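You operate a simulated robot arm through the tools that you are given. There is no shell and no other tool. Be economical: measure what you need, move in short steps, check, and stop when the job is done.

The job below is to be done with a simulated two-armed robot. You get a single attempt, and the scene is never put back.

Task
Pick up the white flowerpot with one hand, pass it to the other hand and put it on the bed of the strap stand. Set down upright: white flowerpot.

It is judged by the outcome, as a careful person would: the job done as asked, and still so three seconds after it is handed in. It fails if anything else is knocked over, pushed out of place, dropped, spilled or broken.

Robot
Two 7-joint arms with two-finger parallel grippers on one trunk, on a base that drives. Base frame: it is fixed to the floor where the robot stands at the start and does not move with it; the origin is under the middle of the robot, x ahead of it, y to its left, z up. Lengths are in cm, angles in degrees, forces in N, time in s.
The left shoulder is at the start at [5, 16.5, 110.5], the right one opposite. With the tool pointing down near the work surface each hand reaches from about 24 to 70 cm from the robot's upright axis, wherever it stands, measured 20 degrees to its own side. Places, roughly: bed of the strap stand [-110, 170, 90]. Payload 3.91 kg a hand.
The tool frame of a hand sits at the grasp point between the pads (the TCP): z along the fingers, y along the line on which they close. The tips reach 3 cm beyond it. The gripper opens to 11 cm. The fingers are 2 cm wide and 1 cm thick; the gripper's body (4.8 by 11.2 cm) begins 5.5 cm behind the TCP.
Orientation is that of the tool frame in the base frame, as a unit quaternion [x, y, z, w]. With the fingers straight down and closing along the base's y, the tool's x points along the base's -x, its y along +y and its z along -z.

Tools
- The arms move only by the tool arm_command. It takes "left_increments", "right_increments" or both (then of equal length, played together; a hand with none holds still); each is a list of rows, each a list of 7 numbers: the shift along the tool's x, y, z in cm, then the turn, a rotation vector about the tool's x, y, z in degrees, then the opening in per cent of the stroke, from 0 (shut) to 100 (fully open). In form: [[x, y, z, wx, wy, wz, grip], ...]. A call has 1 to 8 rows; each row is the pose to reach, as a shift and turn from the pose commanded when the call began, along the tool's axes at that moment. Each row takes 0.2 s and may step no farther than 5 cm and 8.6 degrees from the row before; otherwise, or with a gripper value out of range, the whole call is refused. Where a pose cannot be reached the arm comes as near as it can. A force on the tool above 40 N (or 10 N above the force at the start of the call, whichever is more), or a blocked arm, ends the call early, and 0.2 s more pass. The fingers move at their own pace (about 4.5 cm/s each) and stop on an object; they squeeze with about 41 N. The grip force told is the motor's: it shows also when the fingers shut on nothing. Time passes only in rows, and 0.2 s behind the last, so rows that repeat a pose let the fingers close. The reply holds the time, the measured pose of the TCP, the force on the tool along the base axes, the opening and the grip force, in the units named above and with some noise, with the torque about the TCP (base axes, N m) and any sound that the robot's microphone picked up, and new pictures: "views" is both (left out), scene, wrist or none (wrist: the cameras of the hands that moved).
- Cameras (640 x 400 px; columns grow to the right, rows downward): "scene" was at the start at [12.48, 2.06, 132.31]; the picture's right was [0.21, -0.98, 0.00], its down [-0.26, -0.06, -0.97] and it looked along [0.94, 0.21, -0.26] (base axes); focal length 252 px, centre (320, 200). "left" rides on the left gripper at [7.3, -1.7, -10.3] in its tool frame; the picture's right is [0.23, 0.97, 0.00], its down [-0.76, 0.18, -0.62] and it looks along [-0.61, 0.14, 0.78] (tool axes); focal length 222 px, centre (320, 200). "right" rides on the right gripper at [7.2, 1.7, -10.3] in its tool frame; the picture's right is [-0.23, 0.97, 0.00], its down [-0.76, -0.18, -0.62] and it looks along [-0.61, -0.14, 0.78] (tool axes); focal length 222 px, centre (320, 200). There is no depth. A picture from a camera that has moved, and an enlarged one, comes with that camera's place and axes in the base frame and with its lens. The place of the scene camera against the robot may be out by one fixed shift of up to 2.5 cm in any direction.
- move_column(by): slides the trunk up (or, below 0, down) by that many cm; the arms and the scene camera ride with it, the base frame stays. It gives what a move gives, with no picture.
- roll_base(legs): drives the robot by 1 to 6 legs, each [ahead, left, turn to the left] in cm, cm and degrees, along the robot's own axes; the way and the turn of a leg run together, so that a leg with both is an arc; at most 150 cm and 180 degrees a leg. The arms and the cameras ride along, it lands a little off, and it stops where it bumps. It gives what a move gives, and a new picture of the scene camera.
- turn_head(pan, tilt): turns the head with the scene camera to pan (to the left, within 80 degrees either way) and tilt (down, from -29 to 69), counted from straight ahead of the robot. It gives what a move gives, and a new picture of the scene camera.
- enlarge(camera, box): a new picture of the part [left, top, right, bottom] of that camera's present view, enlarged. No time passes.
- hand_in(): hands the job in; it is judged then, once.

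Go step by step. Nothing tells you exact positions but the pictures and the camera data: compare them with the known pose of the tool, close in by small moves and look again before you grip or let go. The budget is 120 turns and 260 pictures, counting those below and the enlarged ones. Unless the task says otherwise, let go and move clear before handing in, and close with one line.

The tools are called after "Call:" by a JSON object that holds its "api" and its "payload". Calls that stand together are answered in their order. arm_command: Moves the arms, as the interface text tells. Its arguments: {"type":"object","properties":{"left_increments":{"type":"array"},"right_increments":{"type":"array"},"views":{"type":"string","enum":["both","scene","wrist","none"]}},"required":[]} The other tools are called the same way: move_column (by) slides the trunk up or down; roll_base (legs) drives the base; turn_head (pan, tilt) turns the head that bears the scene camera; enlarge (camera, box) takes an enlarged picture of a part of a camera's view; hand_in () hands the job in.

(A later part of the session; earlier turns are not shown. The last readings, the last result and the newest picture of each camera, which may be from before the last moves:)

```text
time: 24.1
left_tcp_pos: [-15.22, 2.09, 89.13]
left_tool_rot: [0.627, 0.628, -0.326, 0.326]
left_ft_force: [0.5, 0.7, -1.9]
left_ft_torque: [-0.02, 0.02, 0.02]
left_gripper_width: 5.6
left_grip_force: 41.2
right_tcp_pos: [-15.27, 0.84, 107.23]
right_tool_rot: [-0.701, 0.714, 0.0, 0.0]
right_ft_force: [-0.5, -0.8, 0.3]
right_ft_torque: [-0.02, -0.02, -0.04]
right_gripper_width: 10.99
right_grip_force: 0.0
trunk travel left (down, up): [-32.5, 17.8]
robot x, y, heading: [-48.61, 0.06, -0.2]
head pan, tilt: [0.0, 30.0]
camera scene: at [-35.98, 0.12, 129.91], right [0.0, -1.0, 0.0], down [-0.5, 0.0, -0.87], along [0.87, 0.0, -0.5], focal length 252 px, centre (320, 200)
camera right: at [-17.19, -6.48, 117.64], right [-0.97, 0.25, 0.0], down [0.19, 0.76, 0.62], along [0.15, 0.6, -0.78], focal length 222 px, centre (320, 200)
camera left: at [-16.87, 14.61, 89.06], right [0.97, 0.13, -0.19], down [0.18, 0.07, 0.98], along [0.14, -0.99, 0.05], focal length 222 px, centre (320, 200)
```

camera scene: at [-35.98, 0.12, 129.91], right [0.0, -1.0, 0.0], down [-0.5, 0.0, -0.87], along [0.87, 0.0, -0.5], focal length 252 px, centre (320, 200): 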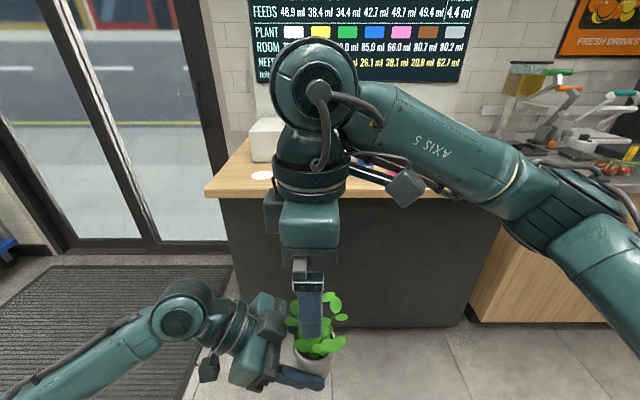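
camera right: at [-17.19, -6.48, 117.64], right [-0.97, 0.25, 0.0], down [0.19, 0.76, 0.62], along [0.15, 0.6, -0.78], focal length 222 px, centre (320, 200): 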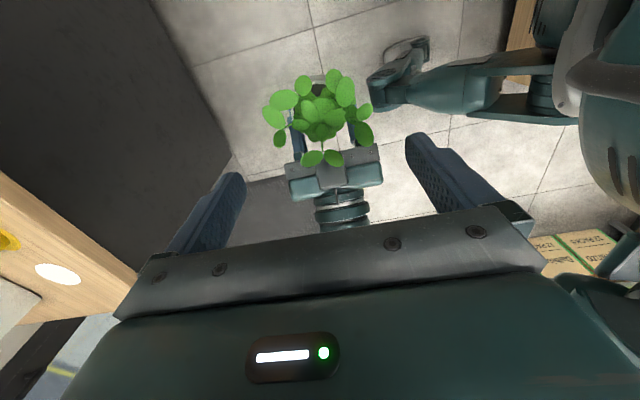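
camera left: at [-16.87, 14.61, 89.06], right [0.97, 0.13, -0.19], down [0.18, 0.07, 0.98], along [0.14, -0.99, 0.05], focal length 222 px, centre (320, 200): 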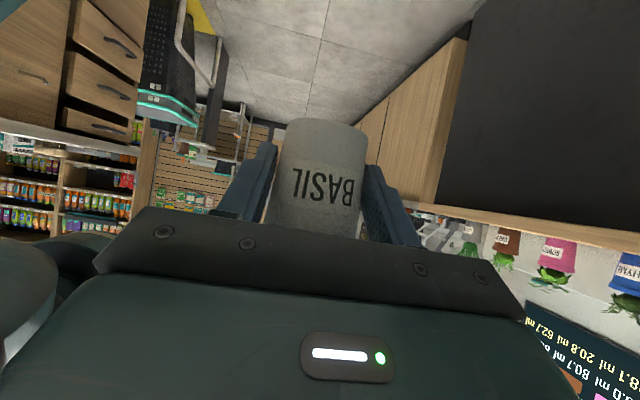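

Call:
{"api": "enlarge", "payload": {"camera": "right", "box": [230, 50, 430, 175]}}

Call:
{"api": "enlarge", "payload": {"camera": "scene", "box": [200, 250, 400, 400]}}

```text
3.20 times, centred on (330, 112) of right
camera zoom: at [-17.19, -6.48, 117.64], right [-0.97, 0.25, 0.0], down [0.19, 0.76, 0.62], along [0.15, 0.6, -0.78], focal length 711 px, centre (288, 480)
```

zoom: 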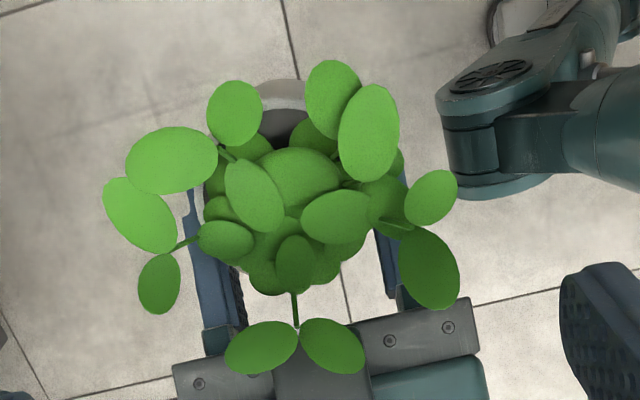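

```text
2.67 times, centred on (300, 325) of scene
camera zoom: at [-35.98, 0.12, 129.91], right [0.0, -1.0, 0.0], down [-0.5, 0.0, -0.87], along [0.87, 0.0, -0.5], focal length 673 px, centre (373, -133)
```

zoom: 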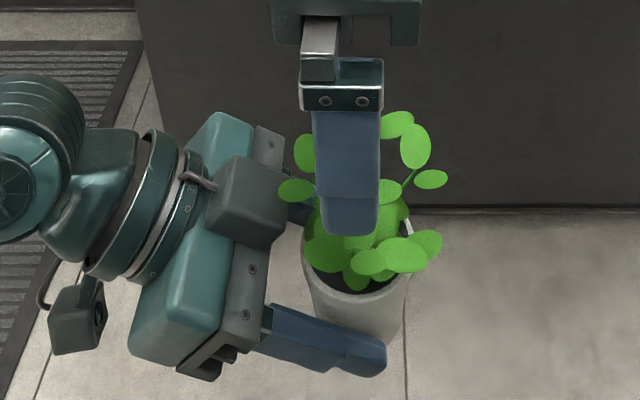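

The alignment looks right: pot axis at about (-15.2, 0.9), rim at z≈92, and left fingers below z≈89.7. I'll lower the right hand in two stages with the camera side facing away.

Call:
{"api": "arm_command", "payload": {"right_increments": [[0.4, 0, 3, 0, 0, 0, 100], [0.4, 0, 6, 0, 0, 0, 100], [0.4, 0, 9, 0, 0, 0, 100], [0.4, 0, 9, 0, 0, 0, 100]]}}

Call:
{"api": "enlarge", "payload": {"camera": "scene", "box": [200, 250, 400, 400]}}

```text
time: 25.1
left_tcp_pos: [-15.22, 1.97, 89.12]
left_tool_rot: [0.627, 0.628, -0.325, 0.327]
left_ft_force: [-0.1, 0.3, -2.7]
left_ft_torque: [0.05, 0.01, -0.02]
left_gripper_width: 5.61
left_grip_force: 40.8
right_tcp_pos: [-15.25, 0.6, 98.0]
right_tool_rot: [-0.7, 0.714, 0.0, 0.001]
right_ft_force: [-0.5, -0.4, 0.4]
right_ft_torque: [-0.02, 0.0, 0.0]
right_gripper_width: 10.99
right_grip_force: 0.0
trunk travel left (down, up): [-32.5, 17.8]
robot x, y, heading: [-48.64, 0.02, 0.1]
head pan, tilt: [0.0, 30.0]
camera scene: at [-35.99, 0.13, 129.91], right [0.0, -1.0, 0.0], down [-0.5, 0.0, -0.87], along [0.87, 0.0, -0.5], focal length 252 px, centre (320, 200)
camera right: at [-17.09, -6.67, 108.53], right [-0.97, 0.25, 0.0], down [0.19, 0.76, 0.62], along [0.15, 0.6, -0.78], focal length 222 px, centre (320, 200)
```

scene: 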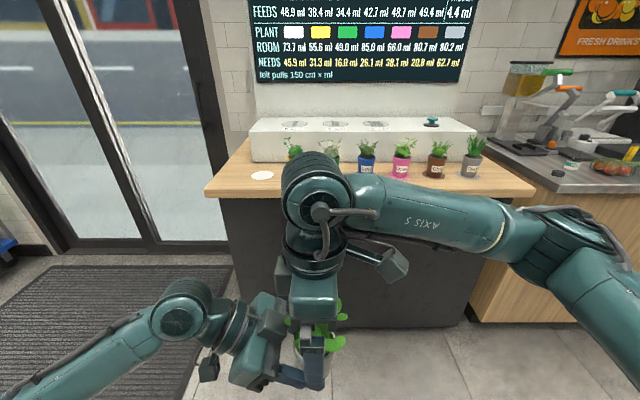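
right: 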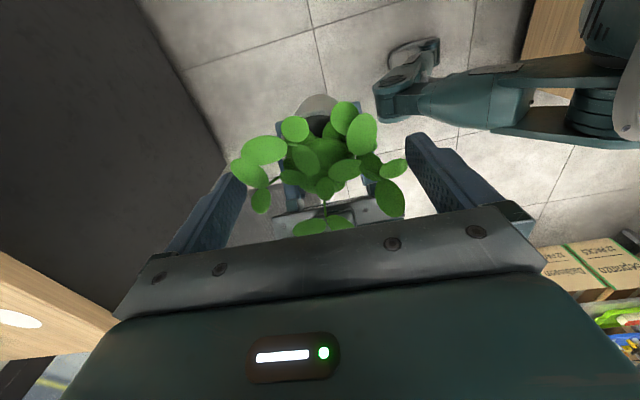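

```text
2.67 times, centred on (300, 325) of scene
camera zoom: at [-35.99, 0.13, 129.91], right [0.0, -1.0, 0.0], down [-0.5, 0.0, -0.87], along [0.87, 0.0, -0.5], focal length 673 px, centre (373, -133)
```

zoom: 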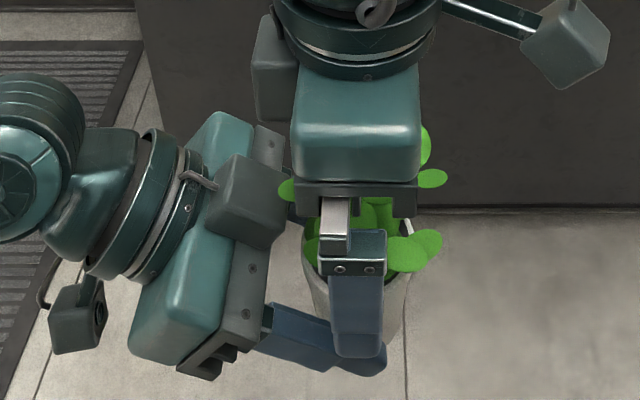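

The clearance to the left gripper's housing is about 1 cm. I'll descend the last 4.7 cm slowly.

Call:
{"api": "arm_command", "payload": {"right_increments": [[0.2, 0, 1.5, 0, 0, 0, 100], [0.2, 0, 3, 0, 0, 0, 100], [0.2, 0, 4.2, 0, 0, 0, 100], [0.2, 0, 4.7, 0, 0, 0, 100], [0.2, 0, 4.7, 0, 0, 0, 100]]}}

Call:
{"api": "enlarge", "payload": {"camera": "scene", "box": [200, 250, 400, 400]}}

Call:
{"api": "enlarge", "payload": {"camera": "left", "box": [200, 80, 440, 230]}}

```text
time: 26.3
left_tcp_pos: [-15.2, 2.13, 89.14]
left_tool_rot: [0.628, 0.628, -0.326, 0.325]
left_ft_force: [0.3, -0.5, -1.5]
left_ft_torque: [0.01, 0.0, -0.01]
left_gripper_width: 5.58
left_grip_force: 40.9
right_tcp_pos: [-15.42, 0.39, 93.51]
right_tool_rot: [-0.701, 0.714, 0.0, 0.001]
right_ft_force: [-0.9, 0.2, 0.0]
right_ft_torque: [0.01, 0.04, -0.02]
right_gripper_width: 11.0
right_grip_force: 0.1
trunk travel left (down, up): [-32.5, 17.8]
robot x, y, heading: [-48.58, 0.34, 0.1]
head pan, tilt: [0.0, 30.0]
camera scene: at [-35.99, 0.13, 129.91], right [0.0, -1.0, 0.0], down [-0.5, 0.0, -0.87], along [0.87, 0.0, -0.5], focal length 252 px, centre (320, 200)
camera right: at [-17.26, -6.95, 103.95], right [-0.97, 0.25, 0.0], down [0.19, 0.76, 0.62], along [0.15, 0.6, -0.78], focal length 222 px, centre (320, 200)
```

scene: 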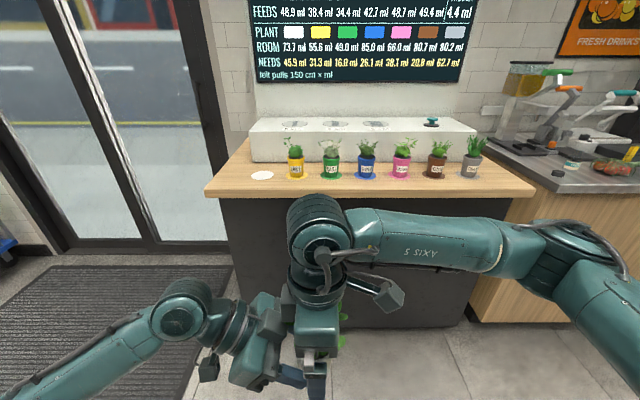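
right: 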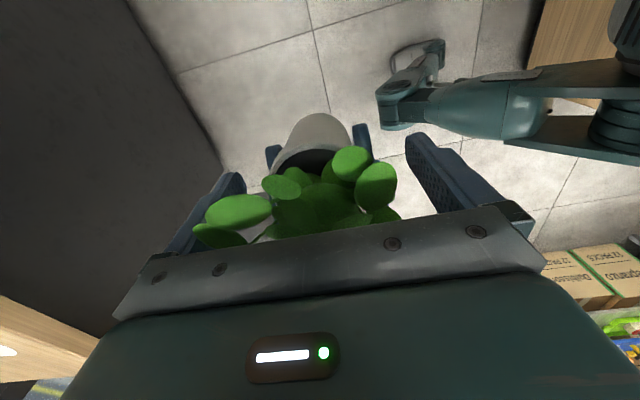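

```text
2.67 times, centred on (300, 325) of scene
camera zoom: at [-35.99, 0.13, 129.91], right [0.0, -1.0, 0.0], down [-0.5, 0.0, -0.87], along [0.87, 0.0, -0.5], focal length 673 px, centre (373, -133)
```

zoom: 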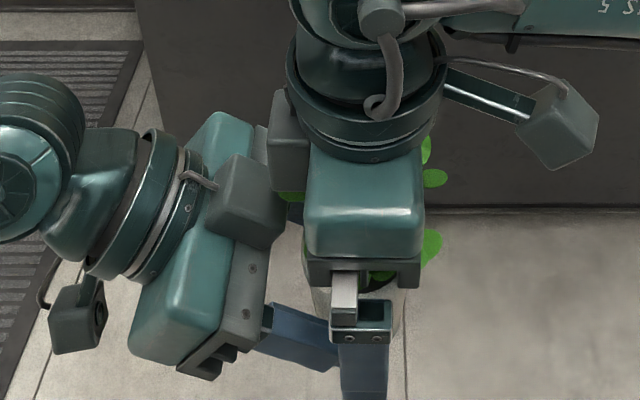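

```text
2.67 times, centred on (320, 155) of left
camera zoom: at [-16.84, 14.61, 89.06], right [0.97, 0.13, -0.19], down [0.18, 0.07, 0.98], along [0.14, -0.99, 0.05], focal length 592 px, centre (320, 320)
```

zoom: 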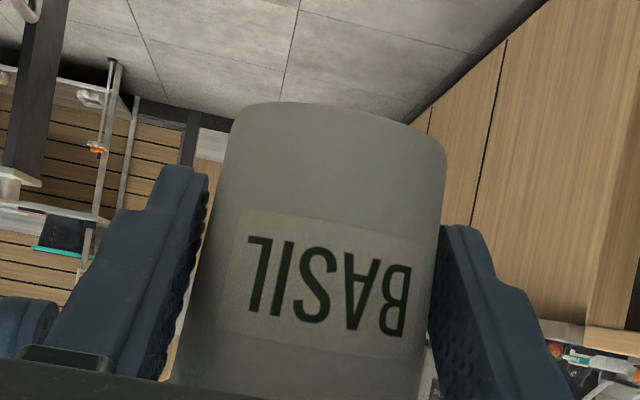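

No contact yet, and the rim is between the right fingers. I'll shift 0.4 cm toward the pot axis and close the right hand.

Call:
{"api": "arm_command", "payload": {"right_increments": [[-0.4, -0.15, 0.2, 0, 0, 0, 100], [-0.4, -0.15, 0.2, 0, 0, 0, 60], [-0.4, -0.15, 0.2, 0, 0, 0, 25], [-0.4, -0.15, 0.2, 0, 0, 0, 25], [-0.4, -0.15, 0.2, 0, 0, 0, 25], [-0.4, -0.15, 0.2, 0, 0, 0, 25]]}}

Call:
{"api": "enlarge", "payload": {"camera": "right", "box": [200, 80, 440, 230]}}

```text
time: 27.7
left_tcp_pos: [-15.24, 2.03, 89.09]
left_tool_rot: [0.627, 0.628, -0.325, 0.326]
left_ft_force: [8.4, 5.2, -3.5]
left_ft_torque: [0.1, 0.02, -0.49]
left_gripper_width: 5.55
left_grip_force: 40.6
right_tcp_pos: [-15.22, 0.69, 93.26]
right_tool_rot: [-0.7, 0.714, -0.001, -0.001]
right_ft_force: [-7.4, -4.9, 2.4]
right_ft_torque: [-0.27, 0.3, 0.57]
right_gripper_width: 6.07
right_grip_force: 41.2
trunk travel left (down, up): [-32.5, 17.8]
robot x, y, heading: [-48.62, -0.14, 0.2]
head pan, tilt: [0.0, 30.0]
camera scene: at [-35.99, 0.13, 129.91], right [0.0, -1.0, 0.0], down [-0.5, 0.0, -0.87], along [0.87, 0.0, -0.5], focal length 252 px, centre (320, 200)
camera right: at [-17.1, -6.61, 103.72], right [-0.97, 0.25, 0.0], down [0.19, 0.76, 0.62], along [0.15, 0.6, -0.78], focal length 222 px, centre (320, 200)
```

scene: 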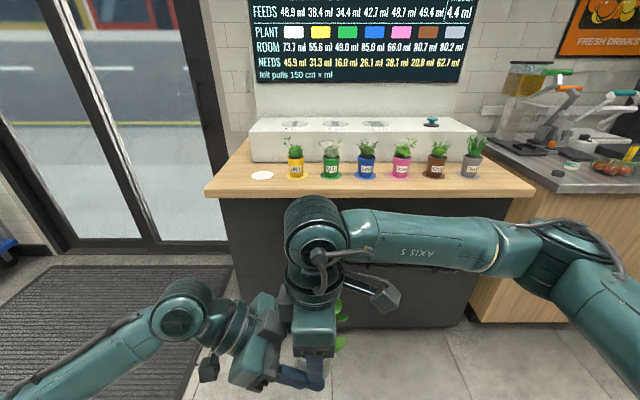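
right: 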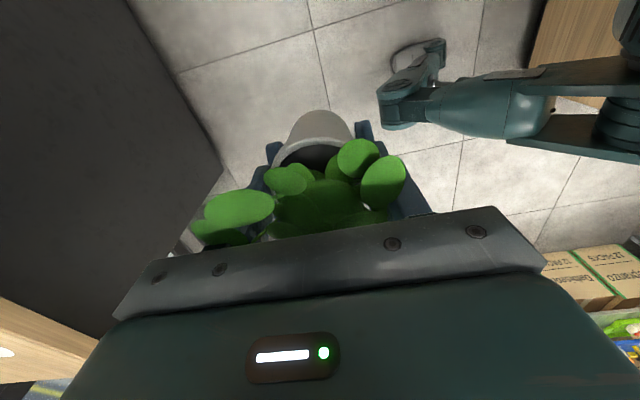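

```text
2.67 times, centred on (320, 155) of right
camera zoom: at [-17.1, -6.61, 103.72], right [-0.97, 0.25, 0.0], down [0.19, 0.76, 0.62], along [0.15, 0.6, -0.78], focal length 592 px, centre (320, 320)
```

zoom: 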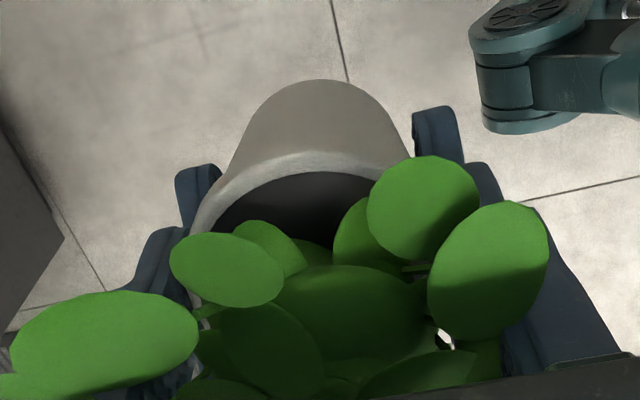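

The right hand holds the rim at 6.1 cm with 41 N. I'll open the left hand now, staying in place first to check that the pot stays.

Call:
{"api": "arm_command", "payload": {"left_increments": [[0, 0, 0, 0, 0, 0, 60], [0, 0, 0, 0, 0, 0, 100], [0, 0, 0, 0, 0, 0, 100], [0, 0, 0, 0, 0, 0, 100]]}}

```text
time: 28.7
left_tcp_pos: [-15.24, 2.03, 89.2]
left_tool_rot: [0.627, 0.627, -0.327, 0.327]
left_ft_force: [-0.6, 0.3, -0.6]
left_ft_torque: [0.0, -0.01, 0.0]
left_gripper_width: 11.0
left_grip_force: 0.0
right_tcp_pos: [-15.23, 0.61, 93.14]
right_tool_rot: [-0.7, 0.714, 0.0, 0.0]
right_ft_force: [0.1, 0.2, -0.5]
right_ft_torque: [0.04, 0.01, 0.02]
right_gripper_width: 6.06
right_grip_force: 41.0
trunk travel left (down, up): [-32.5, 17.8]
robot x, y, heading: [-48.49, -0.0, -0.3]
head pan, tilt: [0.0, 30.0]
camera scene: at [-35.99, 0.13, 129.91], right [0.0, -1.0, 0.0], down [-0.5, 0.0, -0.87], along [0.87, 0.0, -0.5], focal length 252 px, centre (320, 200)
camera left: at [-16.84, 14.59, 89.07], right [0.97, 0.13, -0.19], down [0.18, 0.07, 0.98], along [0.14, -0.99, 0.05], focal length 222 px, centre (320, 200)
```

scene: 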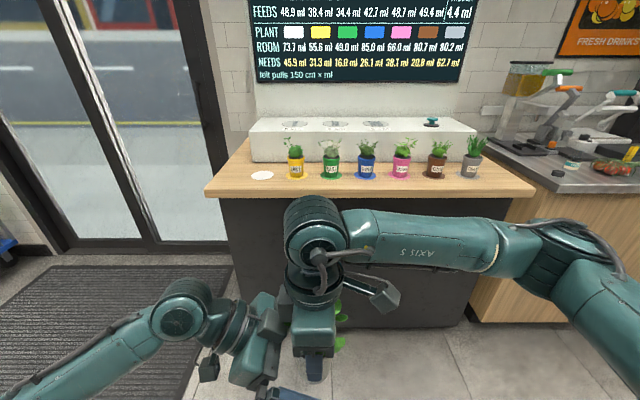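
left: 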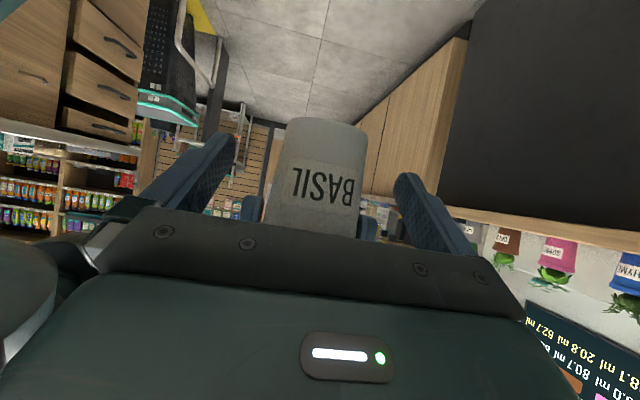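

The pot stays in the right hand. I'll retract the left hand along its own axis.

Call:
{"api": "arm_command", "payload": {"left_increments": [[0, 0, -3, 0, 0, 0, 100], [0, 0, -6, 0, 0, 0, 100], [0, 0, -9, 0, 0, 0, 100], [0, 0, -12, 0, 0, 0, 100], [0, 0, -14, 0, 0, 0, 100], [0, 0, -14, 0, 0, 0, 100]]}}

```text
time: 30.1
left_tcp_pos: [-15.1, 13.63, 97.18]
left_tool_rot: [0.627, 0.628, -0.325, 0.327]
left_ft_force: [0.4, 1.0, 0.1]
left_ft_torque: [0.01, 0.05, -0.02]
left_gripper_width: 10.98
left_grip_force: 0.1
right_tcp_pos: [-15.28, 0.68, 93.19]
right_tool_rot: [-0.7, 0.714, 0.0, 0.0]
right_ft_force: [-0.1, 0.2, -0.3]
right_ft_torque: [0.01, -0.01, 0.0]
right_gripper_width: 6.07
right_grip_force: 40.4
trunk travel left (down, up): [-32.5, 17.8]
robot x, y, heading: [-48.42, -0.0, -0.1]
head pan, tilt: [0.0, 30.0]
camera scene: at [-35.99, 0.12, 129.91], right [0.0, -1.0, 0.0], down [-0.5, 0.0, -0.87], along [0.87, 0.0, -0.5], focal length 252 px, centre (320, 200)
camera left: at [-16.74, 26.21, 97.08], right [0.97, 0.13, -0.19], down [0.18, 0.07, 0.98], along [0.14, -0.99, 0.05], focal length 222 px, centre (320, 200)
```

scene: 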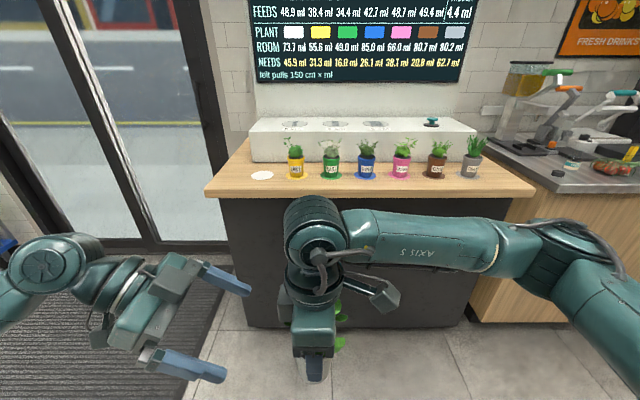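
left: 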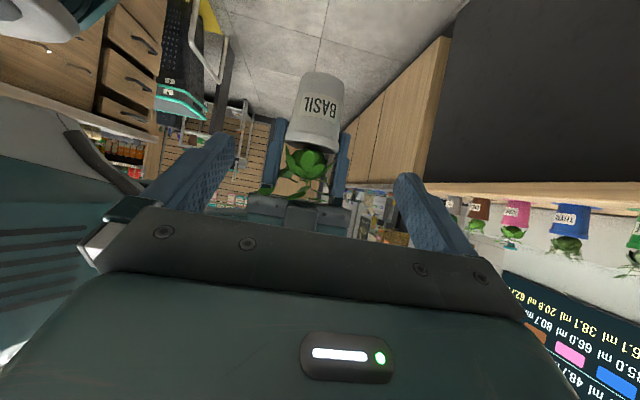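

Call:
{"api": "enlarge", "payload": {"camera": "left", "box": [230, 50, 410, 230]}}

```text
2.22 times, centred on (320, 140) of left
camera zoom: at [-16.74, 26.21, 97.08], right [0.97, 0.13, -0.19], down [0.18, 0.07, 0.98], along [0.14, -0.99, 0.05], focal length 494 px, centre (320, 333)
```

zoom: 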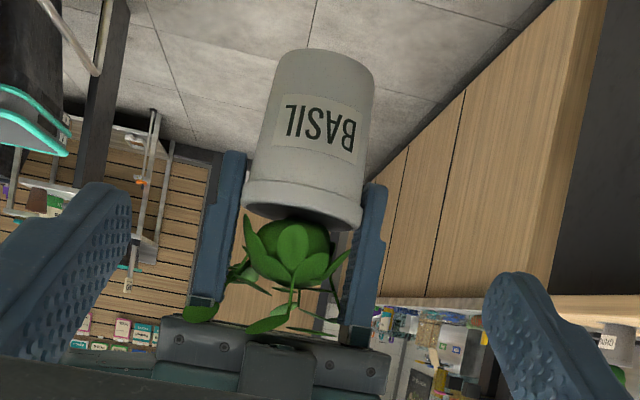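

The transfer is done: the pot hangs upright in the right hand with its bottom about 8.2 cm below the TCP. I'll raise the trunk for clearance, turn left and look toward the strap stand.

Call:
{"api": "move_column", "payload": {"by": 16}}

Call:
{"api": "roll_base", "payload": {"legs": [[0, 0, 90]]}}

Call:
{"api": "turn_head", "payload": {"pan": 30, "tilt": 22}}

```text
time: 31.9
left_tcp_pos: [-15.07, 13.62, 113.07]
left_tool_rot: [0.627, 0.627, -0.327, 0.327]
left_ft_force: [-0.2, -0.6, 0.4]
left_ft_torque: [-0.01, -0.02, -0.01]
left_gripper_width: 11.0
left_grip_force: 0.1
right_tcp_pos: [-15.19, 0.72, 109.24]
right_tool_rot: [-0.7, 0.714, 0.001, -0.001]
right_ft_force: [0.1, 0.7, -2.8]
right_ft_torque: [0.0, -0.01, 0.0]
right_gripper_width: 6.07
right_grip_force: 40.9
trunk travel left (down, up): [-48.5, 1.8]
robot x, y, heading: [-48.41, 0.35, -0.1]
head pan, tilt: [0.0, 30.0]
```

```text
time: 36.1
left_tcp_pos: [-60.84, 33.83, 113.13]
left_tool_rot: [0.014, 0.887, -0.007, 0.462]
left_ft_force: [0.2, -0.7, 0.3]
left_ft_torque: [-0.04, 0.0, -0.01]
left_gripper_width: 11.02
left_grip_force: 0.1
right_tcp_pos: [-47.98, 33.27, 109.15]
right_tool_rot: [1.0, -0.025, 0.0, 0.0]
right_ft_force: [0.4, 0.3, -2.2]
right_ft_torque: [0.04, 0.01, 0.02]
right_gripper_width: 6.05
right_grip_force: 40.3
trunk travel left (down, up): [-48.5, 1.8]
robot x, y, heading: [-48.4, 0.02, 88.2]
head pan, tilt: [0.0, 30.0]
camera scene: at [-47.6, 12.13, 145.91], right [1.0, -0.03, 0.0], down [-0.02, -0.5, -0.87], along [0.03, 0.87, -0.5], focal length 252 px, centre (320, 200)
```

scene: 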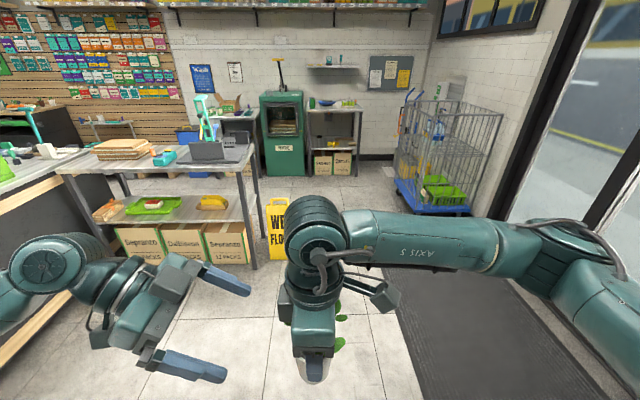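

```text
time: 37.0
left_tcp_pos: [-60.86, 33.82, 113.03]
left_tool_rot: [0.013, 0.887, -0.007, 0.461]
left_ft_force: [-0.4, -0.2, 0.8]
left_ft_torque: [0.04, 0.01, -0.04]
left_gripper_width: 11.01
left_grip_force: 0.0
right_tcp_pos: [-48.02, 33.22, 109.26]
right_tool_rot: [1.0, -0.025, 0.0, 0.0]
right_ft_force: [1.1, 0.3, -1.9]
right_ft_torque: [0.0, -0.04, 0.03]
right_gripper_width: 6.05
right_grip_force: 41.4
trunk travel left (down, up): [-48.5, 1.8]
robot x, y, heading: [-48.52, 0.24, 88.2]
head pan, tilt: [30.0, 22.0]
camera scene: at [-52.25, 11.28, 147.19], right [0.88, 0.47, 0.0], down [0.18, -0.33, -0.93], along [-0.44, 0.82, -0.37], focal length 252 px, centre (320, 200)
```

scene: 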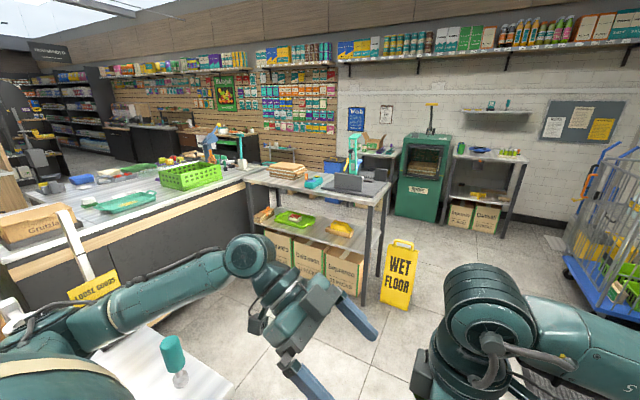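

Call:
{"api": "enlarge", "payload": {"camera": "scene", "box": [230, 120, 440, 320]}}

Call:
{"api": "turn_head", "payload": {"pan": 65, "tilt": 35}}

```text
2.00 times, centred on (335, 220) of scene
camera zoom: at [-52.25, 11.28, 147.19], right [0.88, 0.47, 0.0], down [0.18, -0.33, -0.93], along [-0.44, 0.82, -0.37], focal length 505 px, centre (290, 160)
```

zoom: 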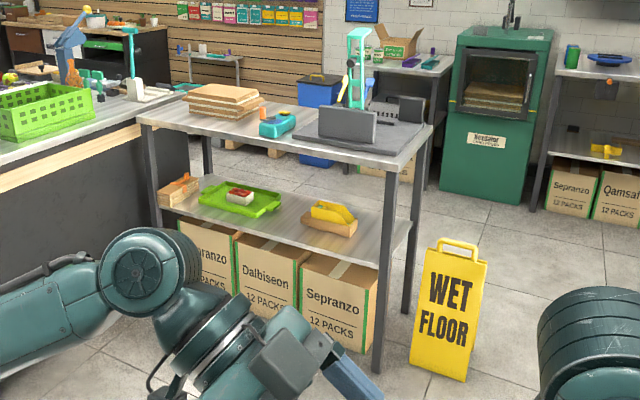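

```text
time: 38.0
left_tcp_pos: [-60.86, 33.72, 113.12]
left_tool_rot: [0.013, 0.888, -0.007, 0.46]
left_ft_force: [-0.3, 0.1, -0.1]
left_ft_torque: [0.01, 0.0, 0.01]
left_gripper_width: 10.98
left_grip_force: 0.0
right_tcp_pos: [-47.91, 33.24, 109.15]
right_tool_rot: [1.0, -0.024, 0.0, 0.0]
right_ft_force: [-0.5, 0.9, -2.2]
right_ft_torque: [-0.03, -0.01, -0.02]
right_gripper_width: 6.07
right_grip_force: 41.6
trunk travel left (down, up): [-48.5, 1.8]
robot x, y, heading: [-48.74, -0.24, 88.2]
head pan, tilt: [65.0, 35.0]
camera scene: at [-55.73, 7.08, 145.14], right [0.45, 0.89, 0.0], down [0.51, -0.26, -0.82], along [-0.73, 0.37, -0.57], focal length 252 px, centre (320, 200)
```

scene: 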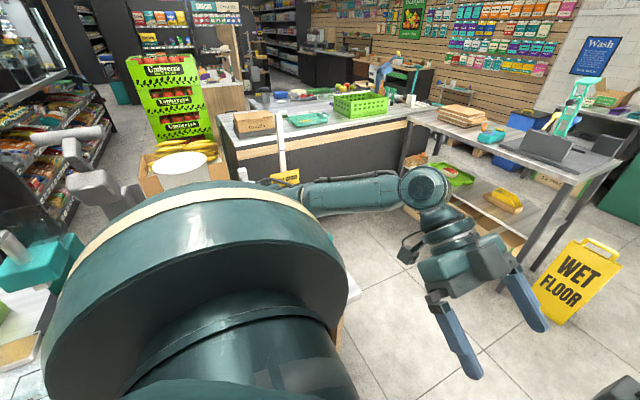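

The stand bed is on a steel table whose front edge is at about y=149, spanning x from -192 to -89. The wet-floor sign is near (-73, 168). Before driving I'll turn the right hand's yaw back for longer reach and retract the left hand further.

Call:
{"api": "arm_command", "payload": {"left_increments": [[0, 0, -2.5, 0, 0, 0, 100], [0, 0, -5, 0, 0, 0, 100], [0, 0, -7.5, 0, 0, 0, 100], [0, 0, -10, 0, 0, 0, 100], [0, 0, -10, 0, 0, 0, 100], [0, 0, -10, 0, 0, 0, 100], [0, 0, -10, 0, 0, 0, 100], [0, 0, -10, 0, 0, 0, 100]], "right_increments": [[0, 0, 0, 0, 0, 7, 25], [0, 0, 0, 0, 0, 14, 25], [0, 0, 0, 0, 0, 21, 25], [0, 0, 0, 0, 0, 28, 25], [0, 0, 0, 0, 0, 35, 25], [0, 0, 0, 0, 0, 42, 25], [0, 0, 0, 0, 0, 49, 25], [0, 0, 0, 0, 0, 56, 25]], "views": "none"}}

Call:
{"api": "arm_command", "payload": {"right_increments": [[0, 0, 0, 0, 0, 7, 25], [0, 0, 0, 0, 0, 14, 25], [0, 0, 0, 0, 0, 21, 25], [0, 0, 0, 0, 0, 28, 25], [0, 0, 0, 0, 0, 33, 25], [0, 0, 0, 0, 0, 33, 25]], "views": "wrist"}}

Call:
{"api": "turn_head", "payload": {"pan": 0, "tilt": 30}}

```text
time: 39.9
left_tcp_pos: [-69.0, 34.07, 118.67]
left_tool_rot: [0.014, 0.888, -0.007, 0.46]
left_ft_force: [0.1, 0.3, 0.1]
left_ft_torque: [0.02, 0.01, -0.01]
left_gripper_width: 11.01
left_grip_force: 0.0
right_tcp_pos: [-48.05, 33.37, 109.22]
right_tool_rot: [0.87, -0.492, -0.001, 0.0]
right_ft_force: [-0.1, 0.4, -2.7]
right_ft_torque: [-0.02, -0.04, 0.0]
right_gripper_width: 6.06
right_grip_force: 40.3
trunk travel left (down, up): [-48.5, 1.8]
robot x, y, heading: [-48.61, -0.08, 88.1]
head pan, tilt: [65.0, 35.0]
```

```text
time: 41.2
left_tcp_pos: [-68.96, 34.04, 118.71]
left_tool_rot: [0.013, 0.887, -0.006, 0.461]
left_ft_force: [-0.1, 0.2, 0.0]
left_ft_torque: [0.01, 0.02, 0.01]
left_gripper_width: 10.99
left_grip_force: 0.0
right_tcp_pos: [-48.04, 33.28, 109.37]
right_tool_rot: [-0.696, 0.718, -0.001, 0.0]
right_ft_force: [-0.5, 0.2, -1.8]
right_ft_torque: [-0.03, -0.02, 0.04]
right_gripper_width: 6.11
right_grip_force: 40.9
trunk travel left (down, up): [-48.5, 1.8]
robot x, y, heading: [-48.18, -0.03, 88.4]
head pan, tilt: [65.0, 35.0]
camera right: at [-49.98, 26.06, 119.75], right [-0.97, 0.26, 0.0], down [0.2, 0.76, 0.62], along [0.16, 0.6, -0.78], focal length 222 px, centre (320, 200)
```

right: 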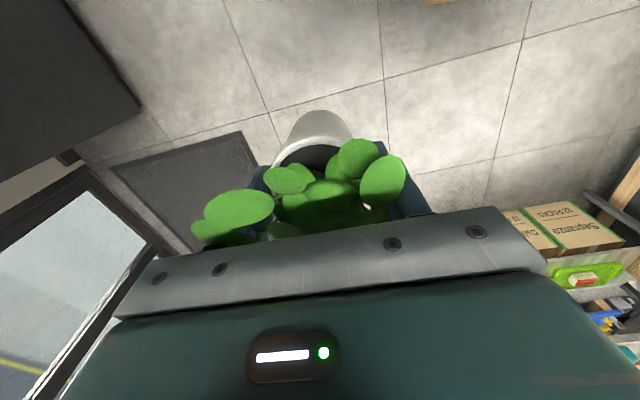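

```text
time: 42.6
left_tcp_pos: [-68.95, 33.95, 118.75]
left_tool_rot: [0.013, 0.888, -0.007, 0.46]
left_ft_force: [0.5, 0.7, 0.6]
left_ft_torque: [0.01, 0.01, 0.01]
left_gripper_width: 11.02
left_grip_force: 0.1
right_tcp_pos: [-48.04, 33.32, 109.23]
right_tool_rot: [-0.695, 0.719, -0.001, -0.001]
right_ft_force: [0.2, 0.6, -2.5]
right_ft_torque: [0.0, 0.01, 0.02]
right_gripper_width: 6.04
right_grip_force: 41.0
trunk travel left (down, up): [-48.5, 1.8]
robot x, y, heading: [-48.33, 0.46, 88.3]
head pan, tilt: [0.0, 30.0]
camera scene: at [-47.6, 12.13, 145.91], right [1.0, -0.03, 0.0], down [-0.02, -0.5, -0.87], along [0.03, 0.87, -0.5], focal length 252 px, centre (320, 200)
```

scene: 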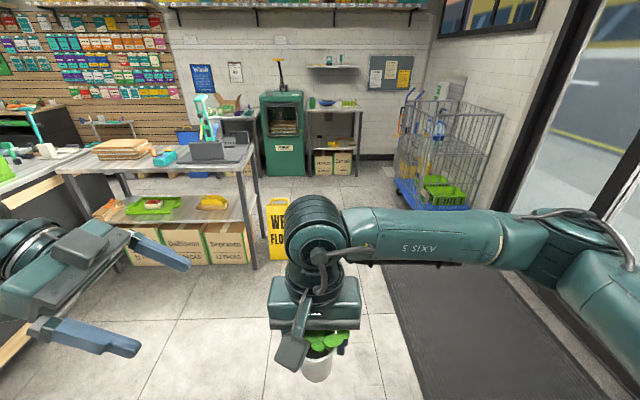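

The way ahead is clear. I'll drive ahead 95 cm, then sidle left toward the stand.

Call:
{"api": "roll_base", "payload": {"legs": [[95, 0, 1.7], [0, 45, 0]]}}

```text
time: 49.9
left_tcp_pos: [-113.54, 128.66, 118.73]
left_tool_rot: [0.002, 0.887, -0.001, 0.463]
left_ft_force: [0.0, -0.4, 0.1]
left_ft_torque: [-0.01, -0.03, 0.0]
left_gripper_width: 10.99
left_grip_force: 0.1
right_tcp_pos: [-92.53, 128.54, 109.18]
right_tool_rot: [-0.705, 0.71, 0.0, 0.0]
right_ft_force: [-0.7, 0.5, -2.6]
right_ft_torque: [0.03, 0.0, 0.0]
right_gripper_width: 6.06
right_grip_force: 41.2
trunk travel left (down, up): [-48.5, 1.8]
robot x, y, heading: [-92.16, 95.44, 89.5]
head pan, tilt: [0.0, 30.0]
camera scene: at [-91.67, 107.42, 145.91], right [1.0, -0.01, 0.0], down [0.0, -0.5, -0.87], along [0.01, 0.87, -0.5], focal length 252 px, centre (320, 200)
```

scene: 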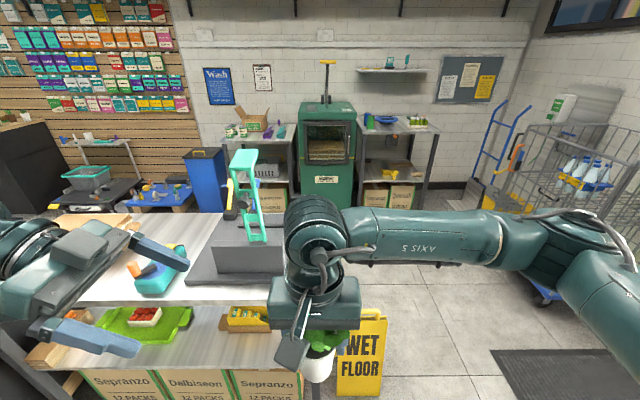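

Call:
{"api": "turn_head", "payload": {"pan": 60, "tilt": 25}}

Call:
{"api": "turn_head", "payload": {"pan": 20, "tilt": 35}}

Call:
{"api": "enlarge", "payload": {"camera": "scene", "box": [200, 60, 460, 260]}}

```text
time: 51.2
left_tcp_pos: [-113.55, 128.8, 118.69]
left_tool_rot: [0.002, 0.887, -0.001, 0.461]
left_ft_force: [0.0, -0.8, 0.6]
left_ft_torque: [0.0, -0.02, 0.01]
left_gripper_width: 10.99
left_grip_force: 0.2
right_tcp_pos: [-92.53, 128.65, 109.39]
right_tool_rot: [-0.705, 0.709, -0.001, 0.0]
right_ft_force: [-0.3, -0.2, -2.8]
right_ft_torque: [-0.02, 0.0, -0.01]
right_gripper_width: 6.12
right_grip_force: 41.0
trunk travel left (down, up): [-48.5, 1.8]
robot x, y, heading: [-92.17, 95.22, 89.7]
head pan, tilt: [60.0, 25.0]
camera scene: at [-99.63, 103.05, 146.71], right [0.51, 0.86, 0.0], down [0.36, -0.21, -0.91], along [-0.78, 0.46, -0.42], focal length 252 px, centre (320, 200)
```

scene: 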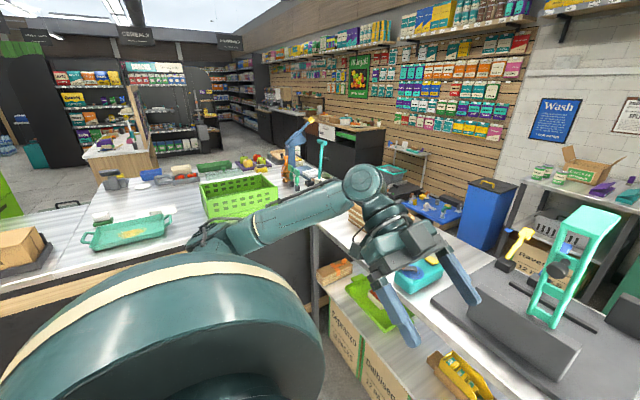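

```text
time: 52.3
left_tcp_pos: [-113.54, 128.63, 118.87]
left_tool_rot: [0.003, 0.887, -0.001, 0.461]
left_ft_force: [0.3, 0.1, 0.7]
left_ft_torque: [0.01, -0.02, -0.01]
left_gripper_width: 11.01
left_grip_force: 0.0
right_tcp_pos: [-92.53, 128.61, 109.29]
right_tool_rot: [-0.704, 0.71, -0.001, 0.0]
right_ft_force: [-0.2, -0.1, -2.8]
right_ft_torque: [-0.03, -0.01, 0.01]
right_gripper_width: 6.06
right_grip_force: 40.8
trunk travel left (down, up): [-48.5, 1.8]
robot x, y, heading: [-91.95, 95.27, 89.2]
head pan, tilt: [20.0, 35.0]
camera scene: at [-94.64, 106.67, 145.14], right [0.94, 0.34, 0.0], down [0.19, -0.54, -0.82], along [-0.27, 0.77, -0.57], focal length 252 px, centre (320, 200)
```

scene: 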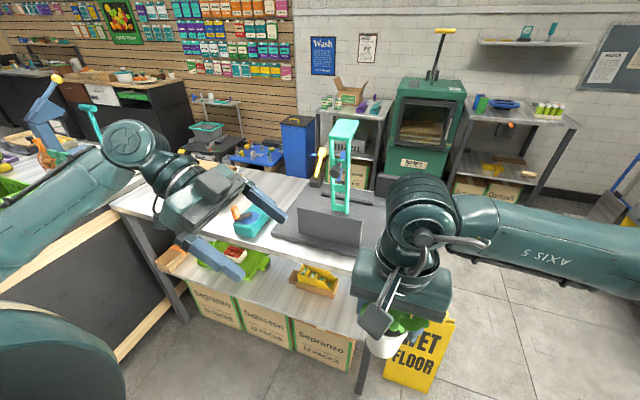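

```text
2.00 times, centred on (330, 160) of scene
camera zoom: at [-94.64, 106.67, 145.14], right [0.94, 0.34, 0.0], down [0.19, -0.54, -0.82], along [-0.27, 0.77, -0.57], focal length 505 px, centre (300, 280)
```

zoom: 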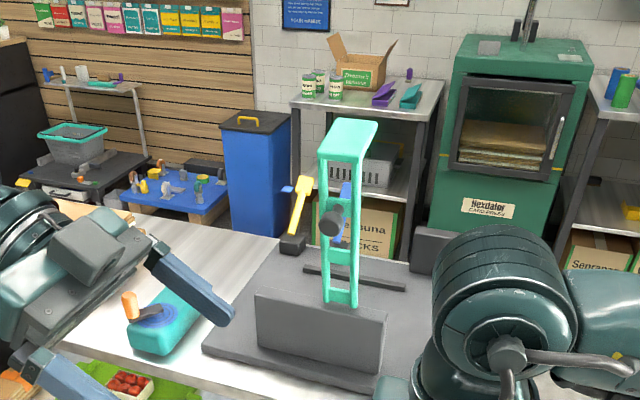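

I need a better view of the bed itself. I'll sidle left and come closer, with the hands staying above table height.

Call:
{"api": "roll_base", "payload": {"legs": [[0, 28, 0], [12, 0, 0]]}}

Call:
{"api": "turn_head", "payload": {"pan": -5, "tilt": 48}}

Call:
{"api": "enlarge", "payload": {"camera": "scene", "box": [200, 0, 460, 200]}}

```text
time: 55.0
left_tcp_pos: [-140.45, 141.26, 118.79]
left_tool_rot: [0.004, 0.887, -0.002, 0.461]
left_ft_force: [0.0, 0.6, -0.6]
left_ft_torque: [-0.05, -0.03, 0.0]
left_gripper_width: 11.0
left_grip_force: 0.1
right_tcp_pos: [-119.39, 140.96, 109.17]
right_tool_rot: [-0.703, 0.711, -0.001, -0.001]
right_ft_force: [-0.2, 0.9, -2.7]
right_ft_torque: [-0.01, 0.01, 0.01]
right_gripper_width: 6.04
right_grip_force: 41.3
trunk travel left (down, up): [-48.5, 1.8]
robot x, y, heading: [-119.52, 107.67, 89.4]
head pan, tilt: [20.0, 35.0]
camera scene: at [-121.66, 119.13, 145.12], right [0.94, 0.33, 0.0], down [0.19, -0.54, -0.82], along [-0.27, 0.77, -0.57], focal length 252 px, centre (320, 200)
```

scene: 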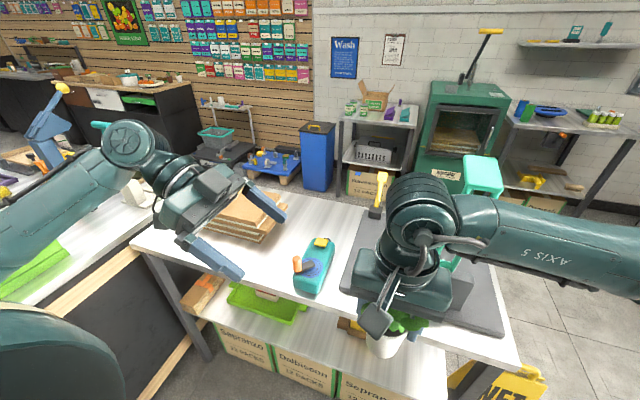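

```text
time: 55.9
left_tcp_pos: [-140.44, 141.21, 118.63]
left_tool_rot: [0.004, 0.887, -0.002, 0.461]
left_ft_force: [0.5, -0.2, 0.4]
left_ft_torque: [0.01, -0.02, -0.02]
left_gripper_width: 11.01
left_grip_force: 0.0
right_tcp_pos: [-119.42, 140.88, 109.23]
right_tool_rot: [-0.703, 0.711, -0.001, -0.001]
right_ft_force: [0.0, -0.6, -2.3]
right_ft_torque: [-0.01, -0.02, 0.04]
right_gripper_width: 6.03
right_grip_force: 41.3
trunk travel left (down, up): [-48.5, 1.8]
robot x, y, heading: [-118.91, 107.8, 89.3]
head pan, tilt: [-5.0, 48.0]
camera scene: at [-117.97, 118.56, 143.24], right [1.0, -0.1, 0.0], down [-0.07, -0.74, -0.67], along [0.07, 0.67, -0.74], focal length 252 px, centre (320, 200)
```

scene: 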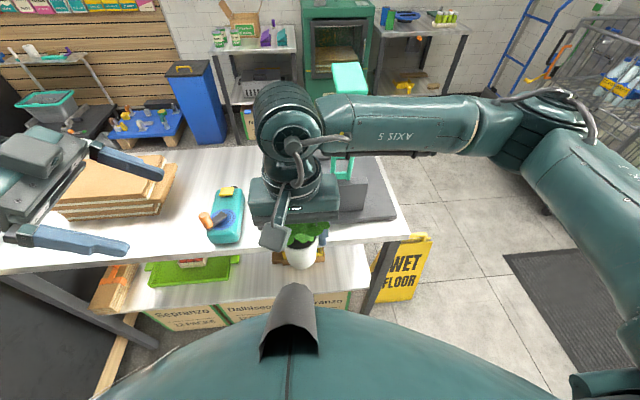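

```text
2.00 times, centred on (330, 100) of scene
camera zoom: at [-117.97, 118.56, 143.24], right [1.0, -0.1, 0.0], down [-0.07, -0.74, -0.67], along [0.07, 0.67, -0.74], focal length 505 px, centre (300, 400)
```

zoom: 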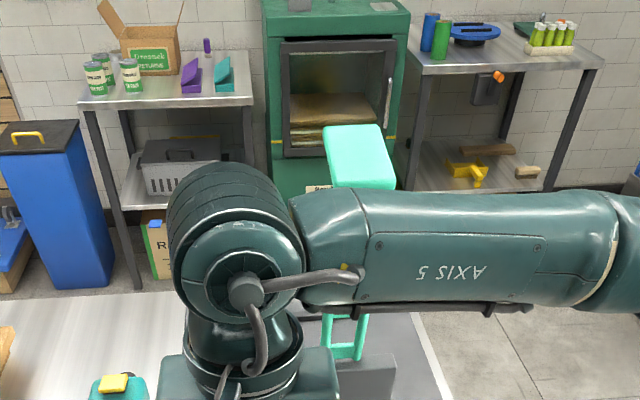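

The right arm blocks the head's view of the bed, so I'll use the left wrist camera for a look.

Call:
{"api": "enlarge", "payload": {"camera": "left", "box": [0, 0, 640, 400]}}

```text
1.00 times, centred on (320, 200) of left
camera zoom: at [-153.09, 139.56, 118.68], right [-0.12, 0.98, -0.19], down [-0.07, 0.18, 0.98], along [0.99, 0.13, 0.05], focal length 222 px, centre (320, 200)
```

zoom: 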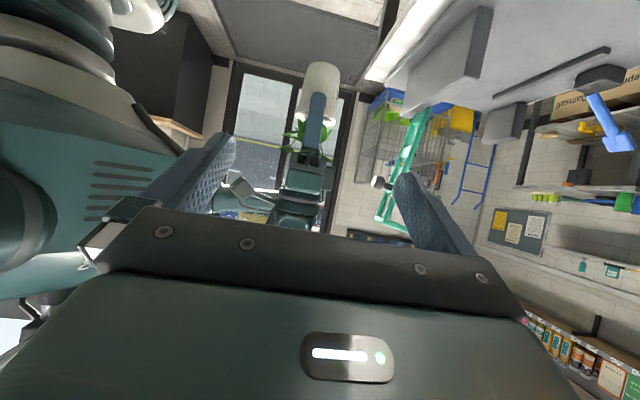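

I'll raise the left hand, move it over and tilt it to look down at the stand from the side.

Call:
{"api": "arm_command", "payload": {"left_increments": [[-1.9, 3, -1.3, 0, 4, 0, 100], [-3.8, 6, -2.6, 0, 8, 0, 100], [-5.7, 9, -3.9, 0, 12, 0, 100], [-7.6, 12, -5.2, 0, 16, 0, 100], [-9.5, 15, -6.5, 0, 20, 0, 100], [-11.4, 18, -7.8, 0, 24, 0, 100], [-13.1, 21, -9.2, 0, 28, 0, 100], [-13.1, 21, -9.2, 0, 28, 0, 100]], "views": "wrist"}}

```text
time: 57.7
left_tcp_pos: [-140.51, 162.16, 134.67]
left_tool_rot: [0.006, 0.972, -0.001, 0.233]
left_ft_force: [-0.1, 0.1, 0.2]
left_ft_torque: [0.04, 0.01, 0.0]
left_gripper_width: 11.01
left_grip_force: 0.1
right_tcp_pos: [-119.49, 140.8, 109.27]
right_tool_rot: [-0.703, 0.711, 0.0, 0.0]
right_ft_force: [0.0, -0.1, -1.7]
right_ft_torque: [0.06, 0.01, 0.02]
right_gripper_width: 6.07
right_grip_force: 41.0
trunk travel left (down, up): [-48.5, 1.8]
robot x, y, heading: [-119.06, 107.62, 89.4]
head pan, tilt: [-5.0, 48.0]
camera left: at [-151.59, 160.45, 140.64], right [-0.19, 0.98, -0.1], down [0.4, 0.17, 0.9], along [0.9, 0.13, -0.42], focal length 222 px, centre (320, 200)
```

left: 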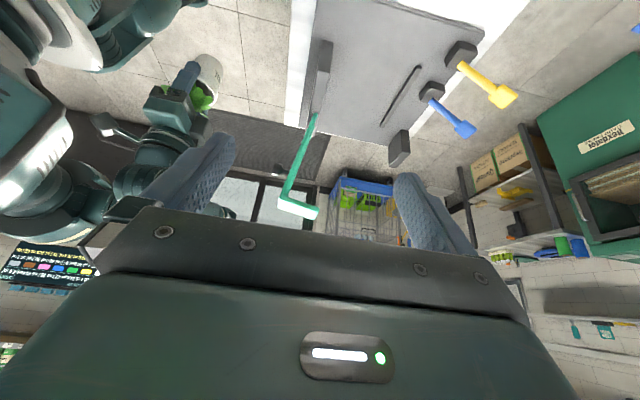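

Great view of the bed from above; I'll enlarge it.

Call:
{"api": "enlarge", "payload": {"camera": "left", "box": [260, 0, 540, 190]}}

```text
2.11 times, centred on (400, 95) of left
camera zoom: at [-151.59, 160.45, 140.64], right [-0.19, 0.98, -0.1], down [0.4, 0.17, 0.9], along [0.9, 0.13, -0.42], focal length 468 px, centre (152, 421)
```

zoom: 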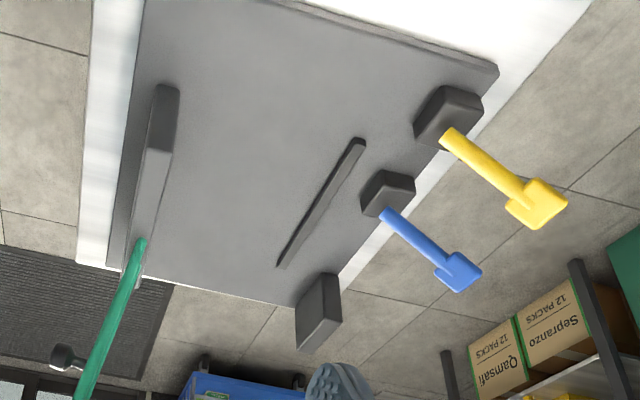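

The bed is a plate spanning about x -132..-96, y 158..194. It has a front wall at y≈162, a teal upright at x≈-109 on that wall, and a rib at y≈183. I'll place the pot at about (-101, 173), clear of the upright. First I'll raise the right hand and shift the base.

Call:
{"api": "arm_command", "payload": {"right_increments": [[0, 0, -3, 0, 0, 0, 25], [0, 0, -6, 0, 0, 0, 25], [0, 0, -9, 0, 0, 0, 25], [0, 0, -12, 0, 0, 0, 25], [0, 0, -12, 0, 0, 0, 25]], "views": "none"}}

Call:
{"api": "roll_base", "payload": {"legs": [[0, -9, 0], [5, 0, 0]]}}

Call:
{"api": "enlarge", "payload": {"camera": "left", "box": [0, 0, 640, 400]}}

```text
time: 58.9
left_tcp_pos: [-140.51, 162.13, 134.77]
left_tool_rot: [0.006, 0.973, -0.002, 0.232]
left_ft_force: [0.4, 0.7, 0.9]
left_ft_torque: [0.01, 0.04, 0.0]
left_gripper_width: 11.01
left_grip_force: 0.0
right_tcp_pos: [-119.41, 140.78, 121.41]
right_tool_rot: [-0.703, 0.711, -0.001, -0.001]
right_ft_force: [-0.6, -0.1, -2.2]
right_ft_torque: [0.0, 0.02, -0.01]
right_gripper_width: 6.08
right_grip_force: 40.8
trunk travel left (down, up): [-48.5, 1.8]
robot x, y, heading: [-119.2, 107.69, 89.2]
head pan, tilt: [-5.0, 48.0]
```

```text
time: 60.6
left_tcp_pos: [-131.18, 166.95, 134.77]
left_tool_rot: [0.005, 0.973, -0.001, 0.233]
left_ft_force: [0.5, 0.4, 0.1]
left_ft_torque: [-0.03, 0.01, 0.05]
left_gripper_width: 10.99
left_grip_force: 0.1
right_tcp_pos: [-110.17, 145.55, 121.29]
right_tool_rot: [-0.703, 0.711, 0.0, 0.0]
right_ft_force: [-0.5, -0.6, -2.1]
right_ft_torque: [0.0, 0.0, 0.02]
right_gripper_width: 6.1
right_grip_force: 40.8
trunk travel left (down, up): [-48.5, 1.8]
robot x, y, heading: [-109.9, 112.32, 89.6]
head pan, tilt: [-5.0, 48.0]
camera scene: at [-108.73, 123.41, 143.22], right [0.99, -0.1, 0.0], down [-0.08, -0.74, -0.67], along [0.07, 0.66, -0.74], focal length 252 px, centre (320, 200)
```

scene: 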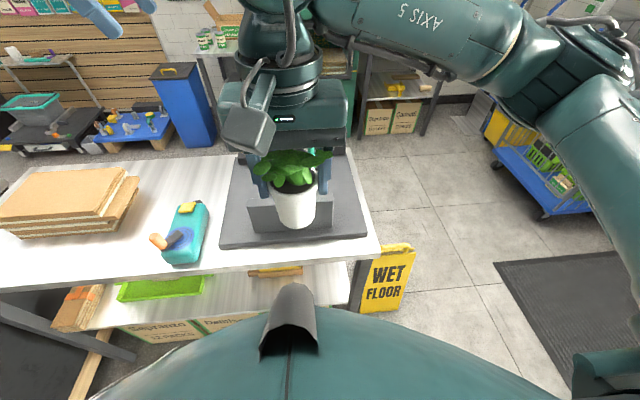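

```text
1.00 times, centred on (320, 200) of left
camera zoom: at [-142.26, 165.32, 140.57], right [-0.19, 0.98, -0.1], down [0.4, 0.17, 0.9], along [0.9, 0.13, -0.42], focal length 222 px, centre (320, 200)
```

zoom: 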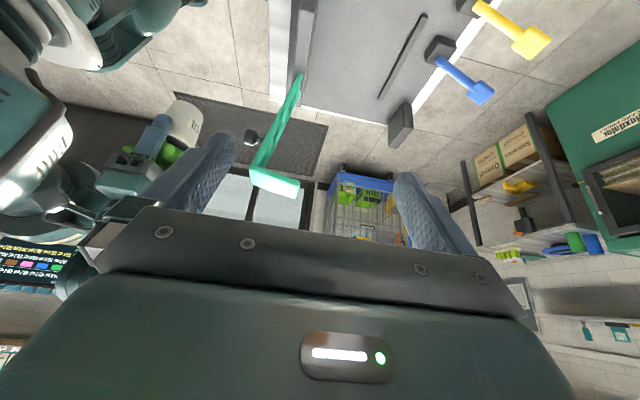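

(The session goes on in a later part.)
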